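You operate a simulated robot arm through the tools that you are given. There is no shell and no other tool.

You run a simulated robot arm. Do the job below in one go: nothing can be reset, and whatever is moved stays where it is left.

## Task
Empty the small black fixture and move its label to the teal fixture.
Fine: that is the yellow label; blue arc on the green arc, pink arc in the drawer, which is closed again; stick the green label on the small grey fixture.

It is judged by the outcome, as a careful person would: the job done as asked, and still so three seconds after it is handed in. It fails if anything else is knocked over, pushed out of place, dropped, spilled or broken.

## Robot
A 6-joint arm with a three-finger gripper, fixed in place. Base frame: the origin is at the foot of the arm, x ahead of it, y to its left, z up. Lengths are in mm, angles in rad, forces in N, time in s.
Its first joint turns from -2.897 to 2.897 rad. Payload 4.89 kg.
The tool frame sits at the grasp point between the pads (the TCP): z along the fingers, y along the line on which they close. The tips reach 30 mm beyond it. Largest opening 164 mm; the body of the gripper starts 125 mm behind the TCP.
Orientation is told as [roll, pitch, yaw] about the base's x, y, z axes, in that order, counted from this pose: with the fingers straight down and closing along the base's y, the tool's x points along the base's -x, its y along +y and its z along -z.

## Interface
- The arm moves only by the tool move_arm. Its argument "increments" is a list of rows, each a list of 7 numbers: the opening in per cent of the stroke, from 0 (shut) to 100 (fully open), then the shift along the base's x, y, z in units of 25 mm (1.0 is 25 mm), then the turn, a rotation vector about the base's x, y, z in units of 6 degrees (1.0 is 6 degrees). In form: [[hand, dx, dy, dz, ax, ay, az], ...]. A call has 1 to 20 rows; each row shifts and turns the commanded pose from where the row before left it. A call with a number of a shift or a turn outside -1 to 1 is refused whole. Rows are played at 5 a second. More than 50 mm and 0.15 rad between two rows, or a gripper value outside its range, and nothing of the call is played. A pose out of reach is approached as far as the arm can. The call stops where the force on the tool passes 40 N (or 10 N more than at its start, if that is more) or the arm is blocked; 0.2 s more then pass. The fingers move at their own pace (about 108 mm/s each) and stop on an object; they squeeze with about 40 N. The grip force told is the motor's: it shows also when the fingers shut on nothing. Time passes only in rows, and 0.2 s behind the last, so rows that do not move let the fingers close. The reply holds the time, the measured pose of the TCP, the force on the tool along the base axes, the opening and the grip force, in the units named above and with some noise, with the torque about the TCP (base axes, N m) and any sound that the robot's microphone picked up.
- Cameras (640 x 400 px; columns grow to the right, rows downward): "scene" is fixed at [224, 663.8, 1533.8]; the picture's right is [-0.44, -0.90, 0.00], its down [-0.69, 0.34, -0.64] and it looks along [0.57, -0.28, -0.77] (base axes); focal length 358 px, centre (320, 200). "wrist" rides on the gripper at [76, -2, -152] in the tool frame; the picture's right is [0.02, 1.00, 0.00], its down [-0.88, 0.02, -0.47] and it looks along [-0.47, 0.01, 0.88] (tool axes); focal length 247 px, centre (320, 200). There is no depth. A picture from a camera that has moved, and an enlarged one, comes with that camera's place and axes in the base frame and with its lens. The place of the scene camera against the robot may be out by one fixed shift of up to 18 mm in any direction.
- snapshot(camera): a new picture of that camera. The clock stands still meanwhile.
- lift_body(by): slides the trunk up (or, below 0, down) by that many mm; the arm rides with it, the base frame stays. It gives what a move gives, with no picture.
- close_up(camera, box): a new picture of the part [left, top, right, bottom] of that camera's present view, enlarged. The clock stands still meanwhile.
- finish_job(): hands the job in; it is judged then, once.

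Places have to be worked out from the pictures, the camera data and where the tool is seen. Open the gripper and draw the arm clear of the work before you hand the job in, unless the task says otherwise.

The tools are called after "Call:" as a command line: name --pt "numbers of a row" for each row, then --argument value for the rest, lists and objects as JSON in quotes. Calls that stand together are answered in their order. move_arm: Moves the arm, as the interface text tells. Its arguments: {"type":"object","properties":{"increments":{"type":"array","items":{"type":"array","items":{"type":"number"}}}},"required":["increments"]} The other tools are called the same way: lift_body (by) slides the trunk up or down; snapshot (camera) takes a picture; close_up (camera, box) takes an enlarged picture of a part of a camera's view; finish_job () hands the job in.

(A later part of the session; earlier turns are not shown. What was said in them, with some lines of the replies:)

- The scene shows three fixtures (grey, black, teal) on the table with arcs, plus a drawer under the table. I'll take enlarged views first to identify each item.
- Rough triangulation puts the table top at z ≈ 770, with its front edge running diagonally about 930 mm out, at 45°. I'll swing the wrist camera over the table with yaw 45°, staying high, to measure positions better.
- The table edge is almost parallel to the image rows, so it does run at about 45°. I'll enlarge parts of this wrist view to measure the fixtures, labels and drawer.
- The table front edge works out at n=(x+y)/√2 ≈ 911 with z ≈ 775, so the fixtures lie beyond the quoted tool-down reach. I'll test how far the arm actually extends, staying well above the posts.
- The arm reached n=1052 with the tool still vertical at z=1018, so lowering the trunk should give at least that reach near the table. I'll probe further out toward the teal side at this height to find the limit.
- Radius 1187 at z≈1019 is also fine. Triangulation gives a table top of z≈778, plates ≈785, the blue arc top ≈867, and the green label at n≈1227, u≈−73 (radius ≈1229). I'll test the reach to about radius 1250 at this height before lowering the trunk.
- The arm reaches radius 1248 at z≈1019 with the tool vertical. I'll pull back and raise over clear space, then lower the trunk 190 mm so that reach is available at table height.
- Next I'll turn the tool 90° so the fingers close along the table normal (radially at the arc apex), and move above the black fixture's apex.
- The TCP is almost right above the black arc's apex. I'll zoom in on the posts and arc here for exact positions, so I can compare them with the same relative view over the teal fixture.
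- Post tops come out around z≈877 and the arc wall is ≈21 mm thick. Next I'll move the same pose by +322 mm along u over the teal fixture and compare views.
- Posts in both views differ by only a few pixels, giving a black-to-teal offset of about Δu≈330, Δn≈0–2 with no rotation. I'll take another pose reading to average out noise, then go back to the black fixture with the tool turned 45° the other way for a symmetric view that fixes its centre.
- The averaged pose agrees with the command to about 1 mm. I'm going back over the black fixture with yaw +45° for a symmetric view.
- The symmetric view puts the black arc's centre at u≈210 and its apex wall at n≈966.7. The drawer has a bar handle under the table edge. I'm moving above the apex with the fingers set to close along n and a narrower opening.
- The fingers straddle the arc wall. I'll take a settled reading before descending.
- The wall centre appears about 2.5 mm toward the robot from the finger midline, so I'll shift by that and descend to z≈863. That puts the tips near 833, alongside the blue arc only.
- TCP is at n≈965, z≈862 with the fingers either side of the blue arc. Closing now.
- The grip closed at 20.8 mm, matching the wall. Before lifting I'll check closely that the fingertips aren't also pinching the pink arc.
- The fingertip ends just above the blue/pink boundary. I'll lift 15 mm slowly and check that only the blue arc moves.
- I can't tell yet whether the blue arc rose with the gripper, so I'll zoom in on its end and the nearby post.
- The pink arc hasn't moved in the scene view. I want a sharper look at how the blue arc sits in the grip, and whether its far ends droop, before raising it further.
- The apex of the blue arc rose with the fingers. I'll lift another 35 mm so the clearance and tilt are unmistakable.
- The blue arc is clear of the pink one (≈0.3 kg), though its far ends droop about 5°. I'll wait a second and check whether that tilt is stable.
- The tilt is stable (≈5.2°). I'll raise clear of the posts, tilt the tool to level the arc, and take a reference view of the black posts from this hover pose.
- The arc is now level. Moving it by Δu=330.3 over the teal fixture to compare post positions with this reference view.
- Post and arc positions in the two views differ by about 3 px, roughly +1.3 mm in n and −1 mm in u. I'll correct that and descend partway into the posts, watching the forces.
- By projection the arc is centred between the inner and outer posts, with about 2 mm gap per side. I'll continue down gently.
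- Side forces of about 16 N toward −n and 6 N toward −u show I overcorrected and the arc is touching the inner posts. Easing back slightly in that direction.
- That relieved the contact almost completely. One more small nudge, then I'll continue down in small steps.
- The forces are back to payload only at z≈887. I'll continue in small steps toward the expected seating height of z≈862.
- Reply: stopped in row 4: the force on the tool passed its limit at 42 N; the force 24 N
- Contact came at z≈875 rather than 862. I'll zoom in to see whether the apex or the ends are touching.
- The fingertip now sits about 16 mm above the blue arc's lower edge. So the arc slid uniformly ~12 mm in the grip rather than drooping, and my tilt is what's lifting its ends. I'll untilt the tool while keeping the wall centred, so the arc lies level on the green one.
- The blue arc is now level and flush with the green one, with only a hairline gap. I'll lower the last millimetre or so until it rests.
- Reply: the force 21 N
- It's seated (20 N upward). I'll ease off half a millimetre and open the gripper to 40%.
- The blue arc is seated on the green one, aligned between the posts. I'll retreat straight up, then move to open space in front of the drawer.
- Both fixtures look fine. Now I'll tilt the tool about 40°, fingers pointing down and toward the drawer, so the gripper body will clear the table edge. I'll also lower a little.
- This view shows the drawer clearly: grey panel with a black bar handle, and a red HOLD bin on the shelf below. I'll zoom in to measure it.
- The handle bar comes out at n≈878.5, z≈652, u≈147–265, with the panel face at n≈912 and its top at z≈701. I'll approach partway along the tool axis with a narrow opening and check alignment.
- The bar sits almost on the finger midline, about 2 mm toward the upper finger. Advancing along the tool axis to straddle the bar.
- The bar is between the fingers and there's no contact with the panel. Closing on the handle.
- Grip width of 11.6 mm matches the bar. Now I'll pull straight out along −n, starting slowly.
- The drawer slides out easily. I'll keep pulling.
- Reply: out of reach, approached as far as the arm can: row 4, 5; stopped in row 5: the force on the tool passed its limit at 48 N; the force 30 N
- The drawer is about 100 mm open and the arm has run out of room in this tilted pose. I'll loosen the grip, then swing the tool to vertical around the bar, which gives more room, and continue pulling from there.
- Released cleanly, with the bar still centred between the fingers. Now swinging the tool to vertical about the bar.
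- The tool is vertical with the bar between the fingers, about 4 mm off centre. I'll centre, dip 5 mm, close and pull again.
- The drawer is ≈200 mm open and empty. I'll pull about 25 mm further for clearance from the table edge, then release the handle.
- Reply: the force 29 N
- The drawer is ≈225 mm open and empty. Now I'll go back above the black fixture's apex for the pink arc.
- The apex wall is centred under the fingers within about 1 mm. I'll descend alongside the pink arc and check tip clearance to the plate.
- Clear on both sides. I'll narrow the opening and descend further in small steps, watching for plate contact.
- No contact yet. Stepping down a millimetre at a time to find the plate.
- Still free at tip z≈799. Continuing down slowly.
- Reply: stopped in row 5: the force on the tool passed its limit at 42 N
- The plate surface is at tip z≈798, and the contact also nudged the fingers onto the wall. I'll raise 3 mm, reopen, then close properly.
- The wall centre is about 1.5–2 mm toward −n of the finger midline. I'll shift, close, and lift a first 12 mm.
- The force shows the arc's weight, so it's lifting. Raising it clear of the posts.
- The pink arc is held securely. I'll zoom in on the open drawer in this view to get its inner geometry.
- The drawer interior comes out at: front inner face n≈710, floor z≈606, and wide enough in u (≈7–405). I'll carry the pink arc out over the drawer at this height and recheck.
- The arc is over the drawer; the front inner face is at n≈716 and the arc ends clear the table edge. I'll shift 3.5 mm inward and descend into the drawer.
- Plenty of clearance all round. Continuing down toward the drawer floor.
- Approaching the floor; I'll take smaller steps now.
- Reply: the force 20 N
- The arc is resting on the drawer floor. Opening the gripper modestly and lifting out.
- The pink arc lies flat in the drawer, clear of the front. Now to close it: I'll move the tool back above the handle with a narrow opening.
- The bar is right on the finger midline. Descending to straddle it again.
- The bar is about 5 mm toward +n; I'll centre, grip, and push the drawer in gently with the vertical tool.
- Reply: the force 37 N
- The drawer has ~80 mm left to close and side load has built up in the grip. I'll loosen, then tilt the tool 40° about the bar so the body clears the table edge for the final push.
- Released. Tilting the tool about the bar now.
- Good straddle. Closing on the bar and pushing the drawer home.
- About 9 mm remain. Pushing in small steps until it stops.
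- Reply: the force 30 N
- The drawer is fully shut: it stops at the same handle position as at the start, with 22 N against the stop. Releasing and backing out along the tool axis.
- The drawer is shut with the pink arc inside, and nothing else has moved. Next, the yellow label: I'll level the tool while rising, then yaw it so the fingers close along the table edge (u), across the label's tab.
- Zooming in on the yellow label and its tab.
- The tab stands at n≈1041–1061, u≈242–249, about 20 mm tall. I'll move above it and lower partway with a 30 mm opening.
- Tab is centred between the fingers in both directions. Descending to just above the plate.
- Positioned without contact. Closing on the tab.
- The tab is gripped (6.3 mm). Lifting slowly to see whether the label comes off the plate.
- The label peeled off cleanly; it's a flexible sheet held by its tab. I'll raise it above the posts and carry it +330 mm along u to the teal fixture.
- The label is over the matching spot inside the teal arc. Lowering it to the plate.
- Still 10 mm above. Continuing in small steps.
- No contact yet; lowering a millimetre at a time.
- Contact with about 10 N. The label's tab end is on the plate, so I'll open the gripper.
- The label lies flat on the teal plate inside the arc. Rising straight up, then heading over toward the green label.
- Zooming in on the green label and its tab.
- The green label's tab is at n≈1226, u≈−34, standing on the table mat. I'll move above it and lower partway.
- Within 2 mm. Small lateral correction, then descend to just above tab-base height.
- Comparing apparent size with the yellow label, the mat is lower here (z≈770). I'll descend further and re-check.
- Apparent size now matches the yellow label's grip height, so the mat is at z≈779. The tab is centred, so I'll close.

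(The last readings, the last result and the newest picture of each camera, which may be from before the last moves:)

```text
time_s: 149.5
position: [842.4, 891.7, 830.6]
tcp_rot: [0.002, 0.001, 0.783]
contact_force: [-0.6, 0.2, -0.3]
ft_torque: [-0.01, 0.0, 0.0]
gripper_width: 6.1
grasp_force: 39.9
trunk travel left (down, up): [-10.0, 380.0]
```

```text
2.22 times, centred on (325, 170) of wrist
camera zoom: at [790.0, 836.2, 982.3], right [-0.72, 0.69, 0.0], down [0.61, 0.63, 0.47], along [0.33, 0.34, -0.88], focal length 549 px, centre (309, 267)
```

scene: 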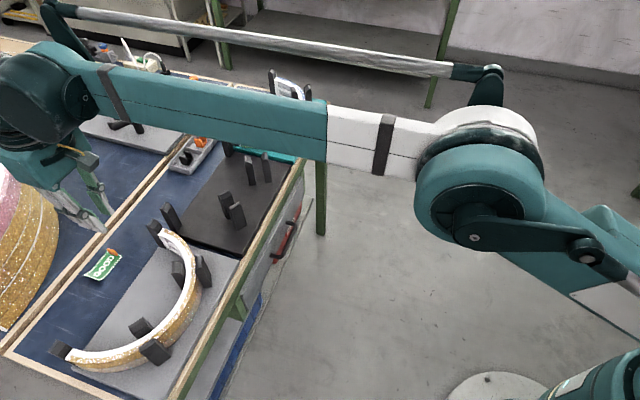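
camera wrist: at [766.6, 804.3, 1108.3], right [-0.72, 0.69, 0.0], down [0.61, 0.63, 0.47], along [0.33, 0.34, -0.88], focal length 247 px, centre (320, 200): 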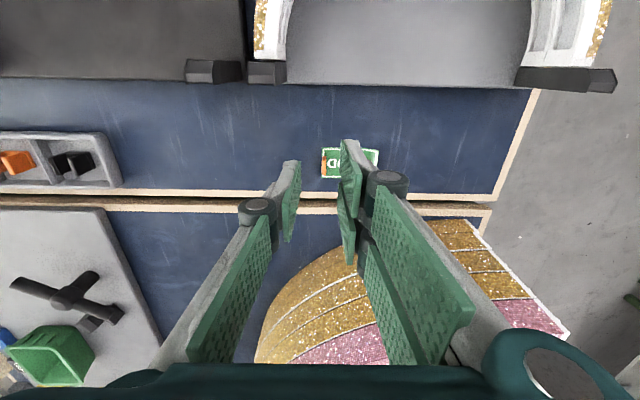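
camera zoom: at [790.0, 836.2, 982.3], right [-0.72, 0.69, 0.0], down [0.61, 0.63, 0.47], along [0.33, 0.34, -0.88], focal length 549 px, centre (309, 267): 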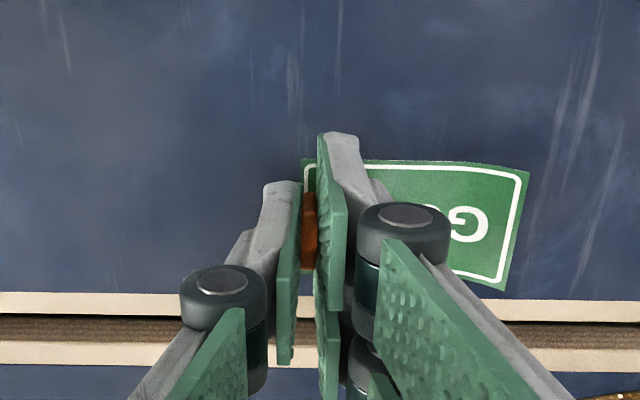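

The green label is lifted. I'll raise it over the posts and carry it to the clear area inside the grey fixture's arc (n≈1051, tab at u≈−86).

Call:
move_arm --pt "0 0 0 0.6 0 0 0" --pt "0 0 0 0.9 0 0 0" --pt "0 0 0 0.9 0 0 0" --pt "0 0 0 0.9 0 0 0" --pt "0 0 0 0.9 0 0 0" --pt "0 0 0 0.9 0 0 0" --pt "0 -0.4 -0.22 0 0 0 0" --pt "0 -0.8 -0.4365 0 0 0 0" --pt "0 -0.8 -0.4365 0 0 0 0" --pt "0 -0.8 -0.4365 0 0 0 0" --pt "0 -0.8 -0.4365 0 0 0 0" --pt "0 -0.8 -0.4365 0 0 0 0" --pt "0 -0.8 -0.4365 0 0 0 0" --pt "0 -0.8 -0.4365 0 0 0 0" --pt "0 -0.4 -0.22 0 0 0 0" --pt "0 0 0 0 0 0 0" --pt "0 0 0 0 0 0 0"

Call:
snapshot --camera "wrist"

Call:
close_up --camera "scene" --box '[30, 200, 250, 400]'

```text
time_s: 153.1
position: [680.1, 802.2, 946.9]
tcp_rot: [0.002, 0.001, 0.784]
contact_force: [-0.4, -0.8, 0.4]
ft_torque: [0.04, -0.04, -0.01]
gripper_width: 6.0
grasp_force: 40.5
out of reach, approached as far as the arm can: row 6
trunk travel left (down, up): [-10.0, 380.0]
```

```text
taken
camera wrist: at [628.0, 745.8, 1098.7], right [-0.72, 0.69, 0.0], down [0.61, 0.63, 0.47], along [0.33, 0.34, -0.88], focal length 247 px, centre (320, 200)
```

wrist: 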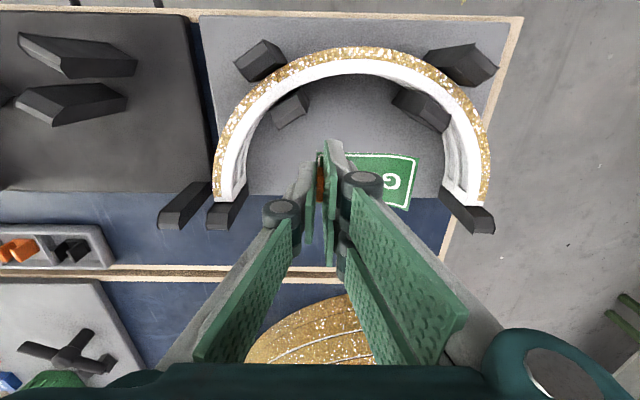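

```text
2.00 times, centred on (140, 300) of scene
camera zoom: at [224.0, 663.8, 1533.8], right [-0.44, -0.9, 0.0], down [-0.69, 0.34, -0.64], along [0.57, -0.28, -0.77], focal length 717 px, centre (680, 0)
```

zoom: 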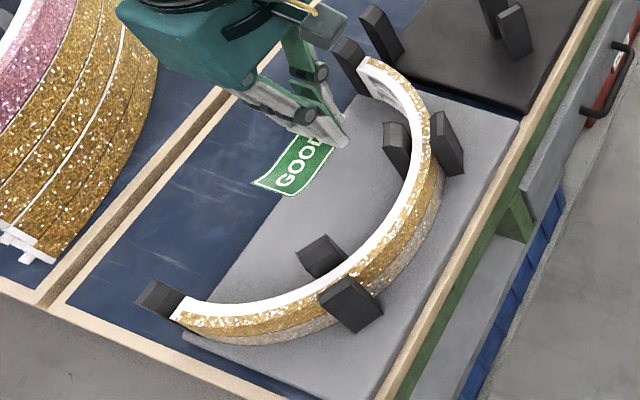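

The label hangs inside the grey arc with clear space all round, centred on u≈−120. Lowering to the plate.

Call:
move_arm --pt "0 0 0 -0.5 0 0 0" --pt "0 0 0 -0.8 0 0 0" --pt "0 0 0 -0.8 0 0 0" --pt "0 0 0 -0.8 0 0 0" --pt "0 0 0 -0.7 0 0 0" --pt "0 0 0 -0.4 0 0 0" --pt "0 0 0 0 0 0 0" --pt "0 0 0 0 0 0 0"

Call:
close_up --camera "wrist" --box '[230, 60, 430, 260]'

Call:
close_up --camera "scene" --box '[90, 210, 210, 330]'

```text
time_s: 154.9
position: [679.5, 802.1, 846.8]
tcp_rot: [0.002, 0.005, 0.785]
contact_force: [-0.3, 0.1, 0.3]
ft_torque: [0.01, -0.02, -0.02]
gripper_width: 5.9
grasp_force: 40.2
trunk travel left (down, up): [-10.0, 380.0]
```

```text
2.00 times, centred on (330, 160) of wrist
camera zoom: at [627.0, 745.6, 997.5], right [-0.72, 0.69, 0.0], down [0.61, 0.63, 0.47], along [0.33, 0.34, -0.88], focal length 494 px, centre (300, 280)
```

zoom: 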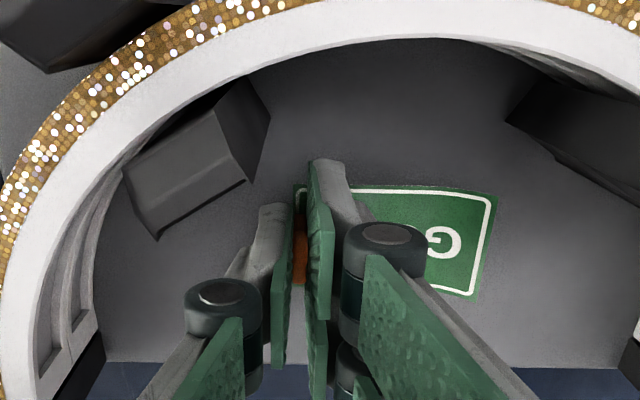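

```text
3.33 times, centred on (150, 270) of scene
camera zoom: at [224.0, 663.8, 1533.8], right [-0.44, -0.9, 0.0], down [-0.69, 0.34, -0.64], along [0.57, -0.28, -0.77], focal length 1194 px, centre (887, -33)
```

zoom: 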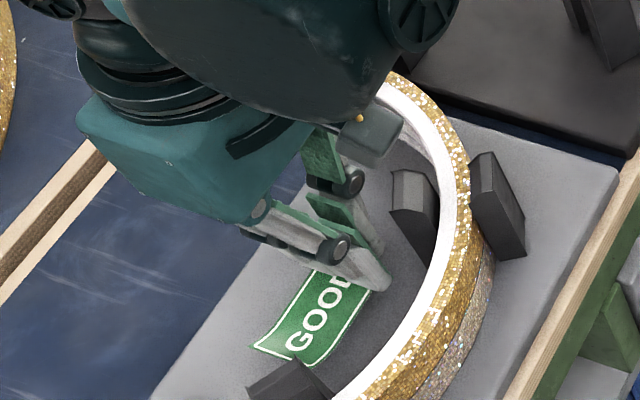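

Clear of arc and posts. Stepping down the last centimetre gently.

Call:
move_arm --pt "0 0 0 -0.12 0 0 0" --pt "0 0 0 -0.12 0 0 0" --pt "0 0 0 -0.12 0 0 0" --pt "0 0 0 -0.08 0 0 0" --pt "0 0 0 0 0 0 0"

Call:
move_arm --pt "0 0 0 -0.04 0 0 0" --pt "0 0 0 -0.04 0 0 0" --pt "0 0 0 0 0 0 0"

```text
time_s: 156.1
position: [678.9, 802.0, 834.2]
tcp_rot: [0.002, 0.001, 0.783]
contact_force: [-0.2, 1.0, 0.1]
ft_torque: [0.01, -0.01, -0.02]
gripper_width: 5.8
grasp_force: 40.1
trunk travel left (down, up): [-10.0, 380.0]
```

```text
time_s: 156.9
position: [677.9, 802.2, 833.4]
tcp_rot: [0.001, 0.001, 0.783]
contact_force: [0.2, 0.6, -0.1]
ft_torque: [0.0, 0.02, 0.02]
gripper_width: 6.0
grasp_force: 40.0
trunk travel left (down, up): [-10.0, 380.0]
```

No contact yet at z≈833. Continuing down a millimetre at a time.

Call:
move_arm --pt "0 0 0 -0.04 0 0 0" --pt "0 0 0 -0.04 0 0 0" --pt "0 0 0 0 0 0 0"

```text
time_s: 157.7
position: [679.4, 802.9, 830.4]
tcp_rot: [0.001, 0.002, 0.783]
contact_force: [0.4, 0.5, 0.1]
ft_torque: [0.02, 0.0, 0.02]
gripper_width: 6.2
grasp_force: 39.8
trunk travel left (down, up): [-10.0, 380.0]
```

Still free. Continuing.

Call:
move_arm --pt "0 0 0 -0.04 0 0 0" --pt "0 0 0 -0.04 0 0 0" --pt "0 0 0 0 0 0 0"

Call:
close_up --camera "wrist" --box '[250, 80, 400, 260]'

Call:
close_up --camera "scene" --box '[110, 230, 190, 310]'

```text
time_s: 158.5
position: [679.1, 801.8, 829.6]
tcp_rot: [0.001, 0.0, 0.783]
contact_force: [2.9, 1.1, 14.2]
ft_torque: [0.17, -0.01, -0.08]
gripper_width: 5.7
grasp_force: 40.1
trunk travel left (down, up): [-10.0, 380.0]
```

```text
2.22 times, centred on (325, 170) of wrist
camera zoom: at [626.5, 745.7, 981.8], right [-0.72, 0.69, 0.0], down [0.61, 0.63, 0.47], along [0.33, 0.34, -0.88], focal length 549 px, centre (309, 267)
```

zoom: 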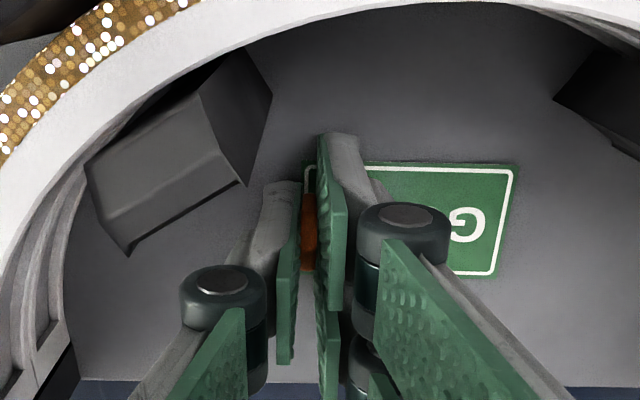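

```text
5.00 times, centred on (150, 270) of scene
camera zoom: at [224.0, 663.8, 1533.8], right [-0.44, -0.9, 0.0], down [-0.69, 0.34, -0.64], along [0.57, -0.28, -0.77], focal length 1792 px, centre (1170, -150)
```

zoom: 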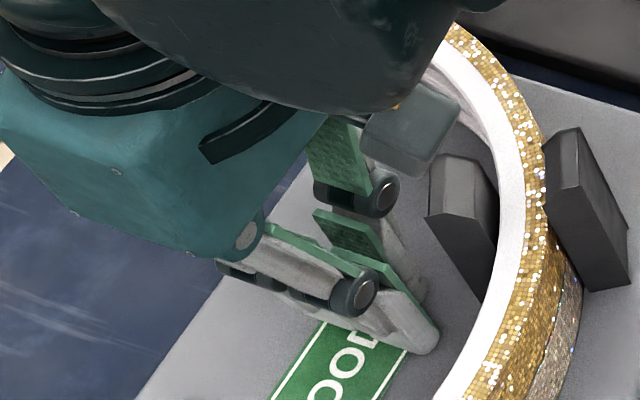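

Contact (14 N), and the label now lies flat on the grey plate. Opening.

Call:
move_arm --pt "0 0 0 0 0 0 0" --pt "6 0 0 0 0 0 0" --pt "12 0 0 0 0 0 0" --pt "18 0 0 0 0 0 0" --pt "18 0 0 0 0 0 0"

Call:
close_up --camera "wrist" --box '[250, 80, 400, 260]'

```text
time_s: 159.7
position: [679.4, 800.8, 829.6]
tcp_rot: [0.004, 0.0, 0.783]
contact_force: [2.2, -1.7, 6.3]
ft_torque: [0.01, -0.01, -0.03]
gripper_width: 29.0
grasp_force: 0.0
trunk travel left (down, up): [-10.0, 380.0]
```

```text
2.22 times, centred on (325, 170) of wrist
camera zoom: at [626.6, 745.8, 981.2], right [-0.72, 0.69, 0.0], down [0.61, 0.63, 0.47], along [0.33, 0.34, -0.88], focal length 549 px, centre (309, 267)
```

zoom: 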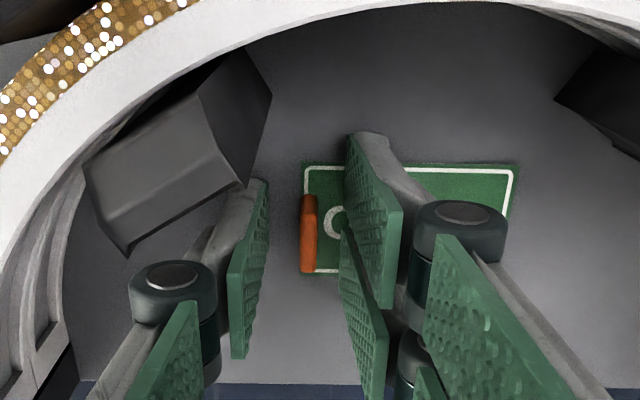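

The label is stuck flat, with the tab free between the fingers. Lifting straight up out of the fixture.

Call:
move_arm --pt "18 0 0 0.15 0 0 0" --pt "18 0 0 0.4 0 0 0" --pt "18 0 0 0.8 0 0 0" --pt "18 0 0 1 0 0 0" --pt "18 0 0 1 0 0 0" --pt "18 0 0 1 0 0 0" --pt "18 0 0 1 0 0 0" --pt "18 0 0 0 0 0 0"

Call:
snapshot --camera "wrist"

```text
time_s: 161.5
position: [677.3, 800.5, 961.6]
tcp_rot: [0.002, 0.001, 0.783]
contact_force: [0.4, -0.4, -0.2]
ft_torque: [-0.01, 0.01, 0.02]
gripper_width: 29.5
grasp_force: 0.0
trunk travel left (down, up): [-10.0, 380.0]
```

```text
taken
camera wrist: at [626.0, 744.6, 1113.7], right [-0.72, 0.69, 0.0], down [0.61, 0.63, 0.47], along [0.33, 0.34, -0.88], focal length 247 px, centre (320, 200)
```

wrist: 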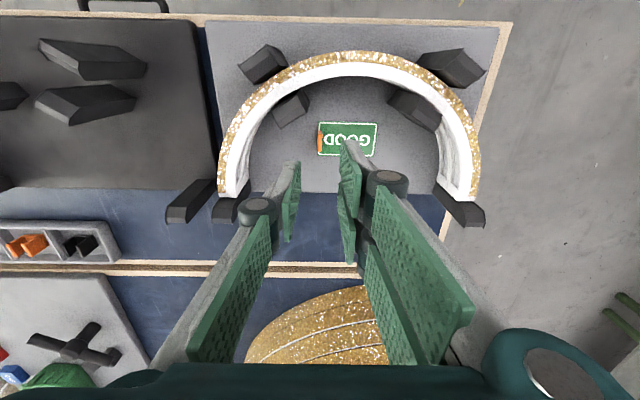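

The green label sits neatly inside the grey fixture's arc. Retreating the arm clear of the table and opening the gripper.

Call:
move_arm --pt "18 -0.5 -0.5 0.4 0 0 0" --pt "18 -0.9 -0.9 0.4 0 0 0" --pt "18 -0.9 -0.9 0.4 0 0 0" --pt "18 -0.9 -0.9 0.2 0 0 0" --pt "18 -0.9 -0.9 0 0 0 0" --pt "18 -0.9 -0.9 0 0 0 0" --pt "40 -0.9 -0.9 0 0 0 0" --pt "60 -0.9 -0.9 0 0 0 0" --pt "80 -0.9 -0.9 0 0 0 0" --pt "100 -0.9 -0.9 0 0 0 0" --pt "100 -0.9 -0.9 0 0 0 0" --pt "100 0 0 0 0 0 0" --pt "100 0 0 0 0 0 0"

Call:
snapshot --camera "scene"

Call:
snapshot --camera "wrist"

```text
time_s: 164.3
position: [442.7, 564.2, 996.3]
tcp_rot: [0.001, 0.004, 0.784]
contact_force: [-1.0, -0.7, -0.1]
ft_torque: [0.05, 0.02, 0.03]
gripper_width: 164.0
grasp_force: 0.0
trunk travel left (down, up): [-10.0, 380.0]
```

```text
taken
```

scene: 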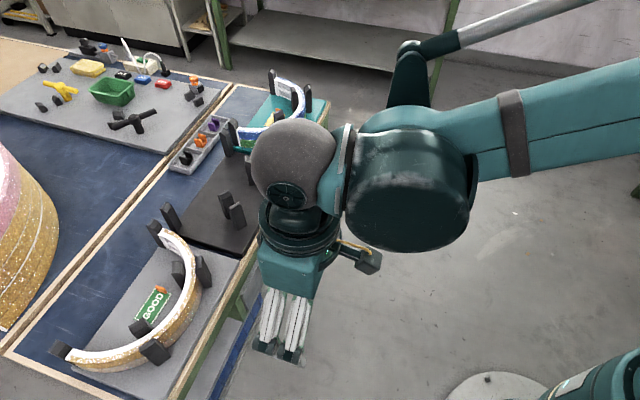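

```text
taken
camera wrist: at [390.1, 508.1, 1148.0], right [-0.72, 0.69, 0.0], down [0.61, 0.63, 0.47], along [0.33, 0.34, -0.88], focal length 247 px, centre (320, 200)
```

wrist: 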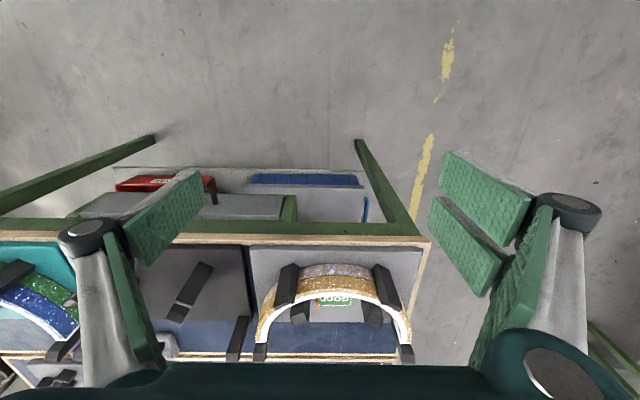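

The arm blocks part of the scene view. I'll move it aside toward its starting position for a final check.

Call:
move_arm --pt "100 0.1 -0.6 0.3 0 0 0" --pt "100 0.1 -0.9 0.3 0 0 0" --pt "100 0.1 -0.9 0.3 0 0 0" --pt "100 0.1 -0.9 0.3 0 0 0" --pt "100 0.1 -0.9 0.3 0 0 0" --pt "100 0.1 -0.9 0.3 0 0 0" --pt "100 0.1 -0.9 0.3 0 0 0" --pt "100 0.1 -0.9 0 0 0 0" --pt "100 0.1 -0.9 0 0 0 0" --pt "100 0.1 -0.9 0 0 0 0" --pt "100 0.1 -0.9 0 0 0 0" --pt "100 0.1 -0.9 0 0 0 0" --pt "100 0.1 -0.9 0 0 0 0" --pt "100 0 0 0 0 0 0"

Call:
snapshot --camera "scene"

Call:
close_up --camera "scene" --box '[200, 50, 340, 190]'

Call:
close_up --camera "scene" --box '[30, 180, 330, 400]'

```text
time_s: 167.3
position: [474.3, 279.4, 1051.9]
tcp_rot: [0.002, 0.002, 0.784]
contact_force: [-0.5, -0.3, -0.5]
ft_torque: [-0.05, -0.02, -0.03]
gripper_width: 164.0
grasp_force: 0.0
trunk travel left (down, up): [-10.0, 380.0]
```

```text
taken
```

scene: 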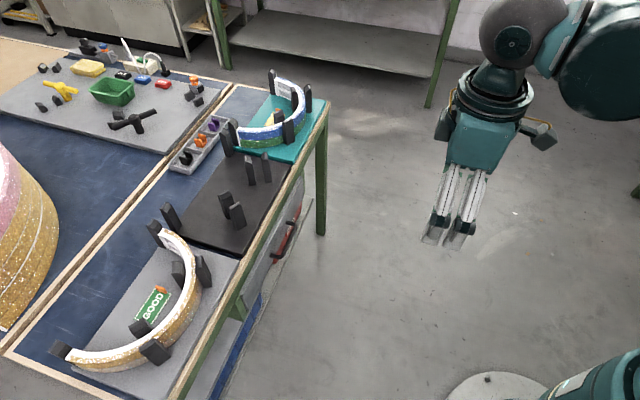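

```text
2.86 times, centred on (270, 120) of scene
camera zoom: at [224.0, 663.8, 1533.8], right [-0.44, -0.9, 0.0], down [-0.69, 0.34, -0.64], along [0.57, -0.28, -0.77], focal length 1024 px, centre (463, 429)
```

zoom: 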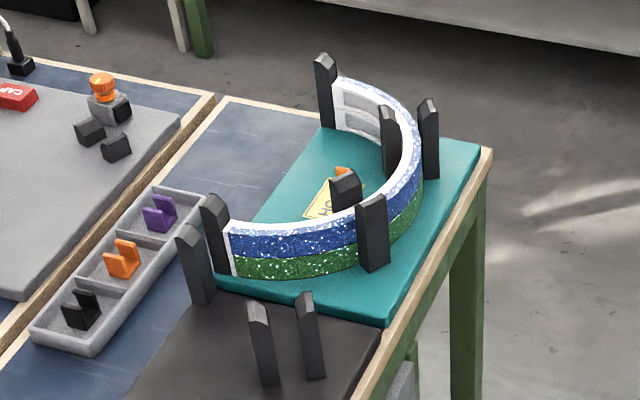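

```text
1.82 times, centred on (180, 290) of scene
camera zoom: at [224.0, 663.8, 1533.8], right [-0.44, -0.9, 0.0], down [-0.69, 0.34, -0.64], along [0.57, -0.28, -0.77], focal length 652 px, centre (574, 36)
```

zoom: 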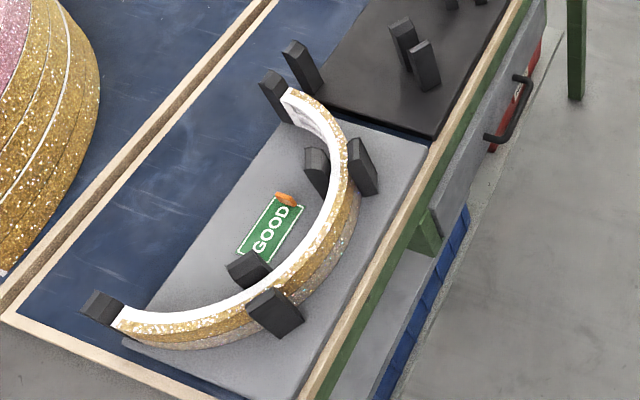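

The final check shows everything in place:
- **Black fixture:** empty.
- **Teal fixture:** blue arc squarely on the green one, with the yellow label inside.
- **Grey fixture:** green label flat on the plate.
- **Drawer:** shut, with its handle back at its original position.

The gripper is open and clear, so I'm handing the job in.

Call:
finish_job

```text
The job is handed in.
```

The job is done and handed in; the last camera check showed everything in place.

- **Black fixture:** empty; both arcs and its yellow label have been moved.
- **Teal fixture:** the blue arc sits on the green arc between the posts. The yellow label is flat on the plate inside the arc.
- **Drawer:** the pink arc lies flat inside. The drawer is pushed fully shut, with its handle back where it started.
- **Small grey fixture:** the green label is stuck flat on the plate inside its arc.

Nothing else looked knocked over or out of place. The gripper is open and the arm is clear of the table. I lowered the trunk 190 mm to reach the fixtures and left it there.
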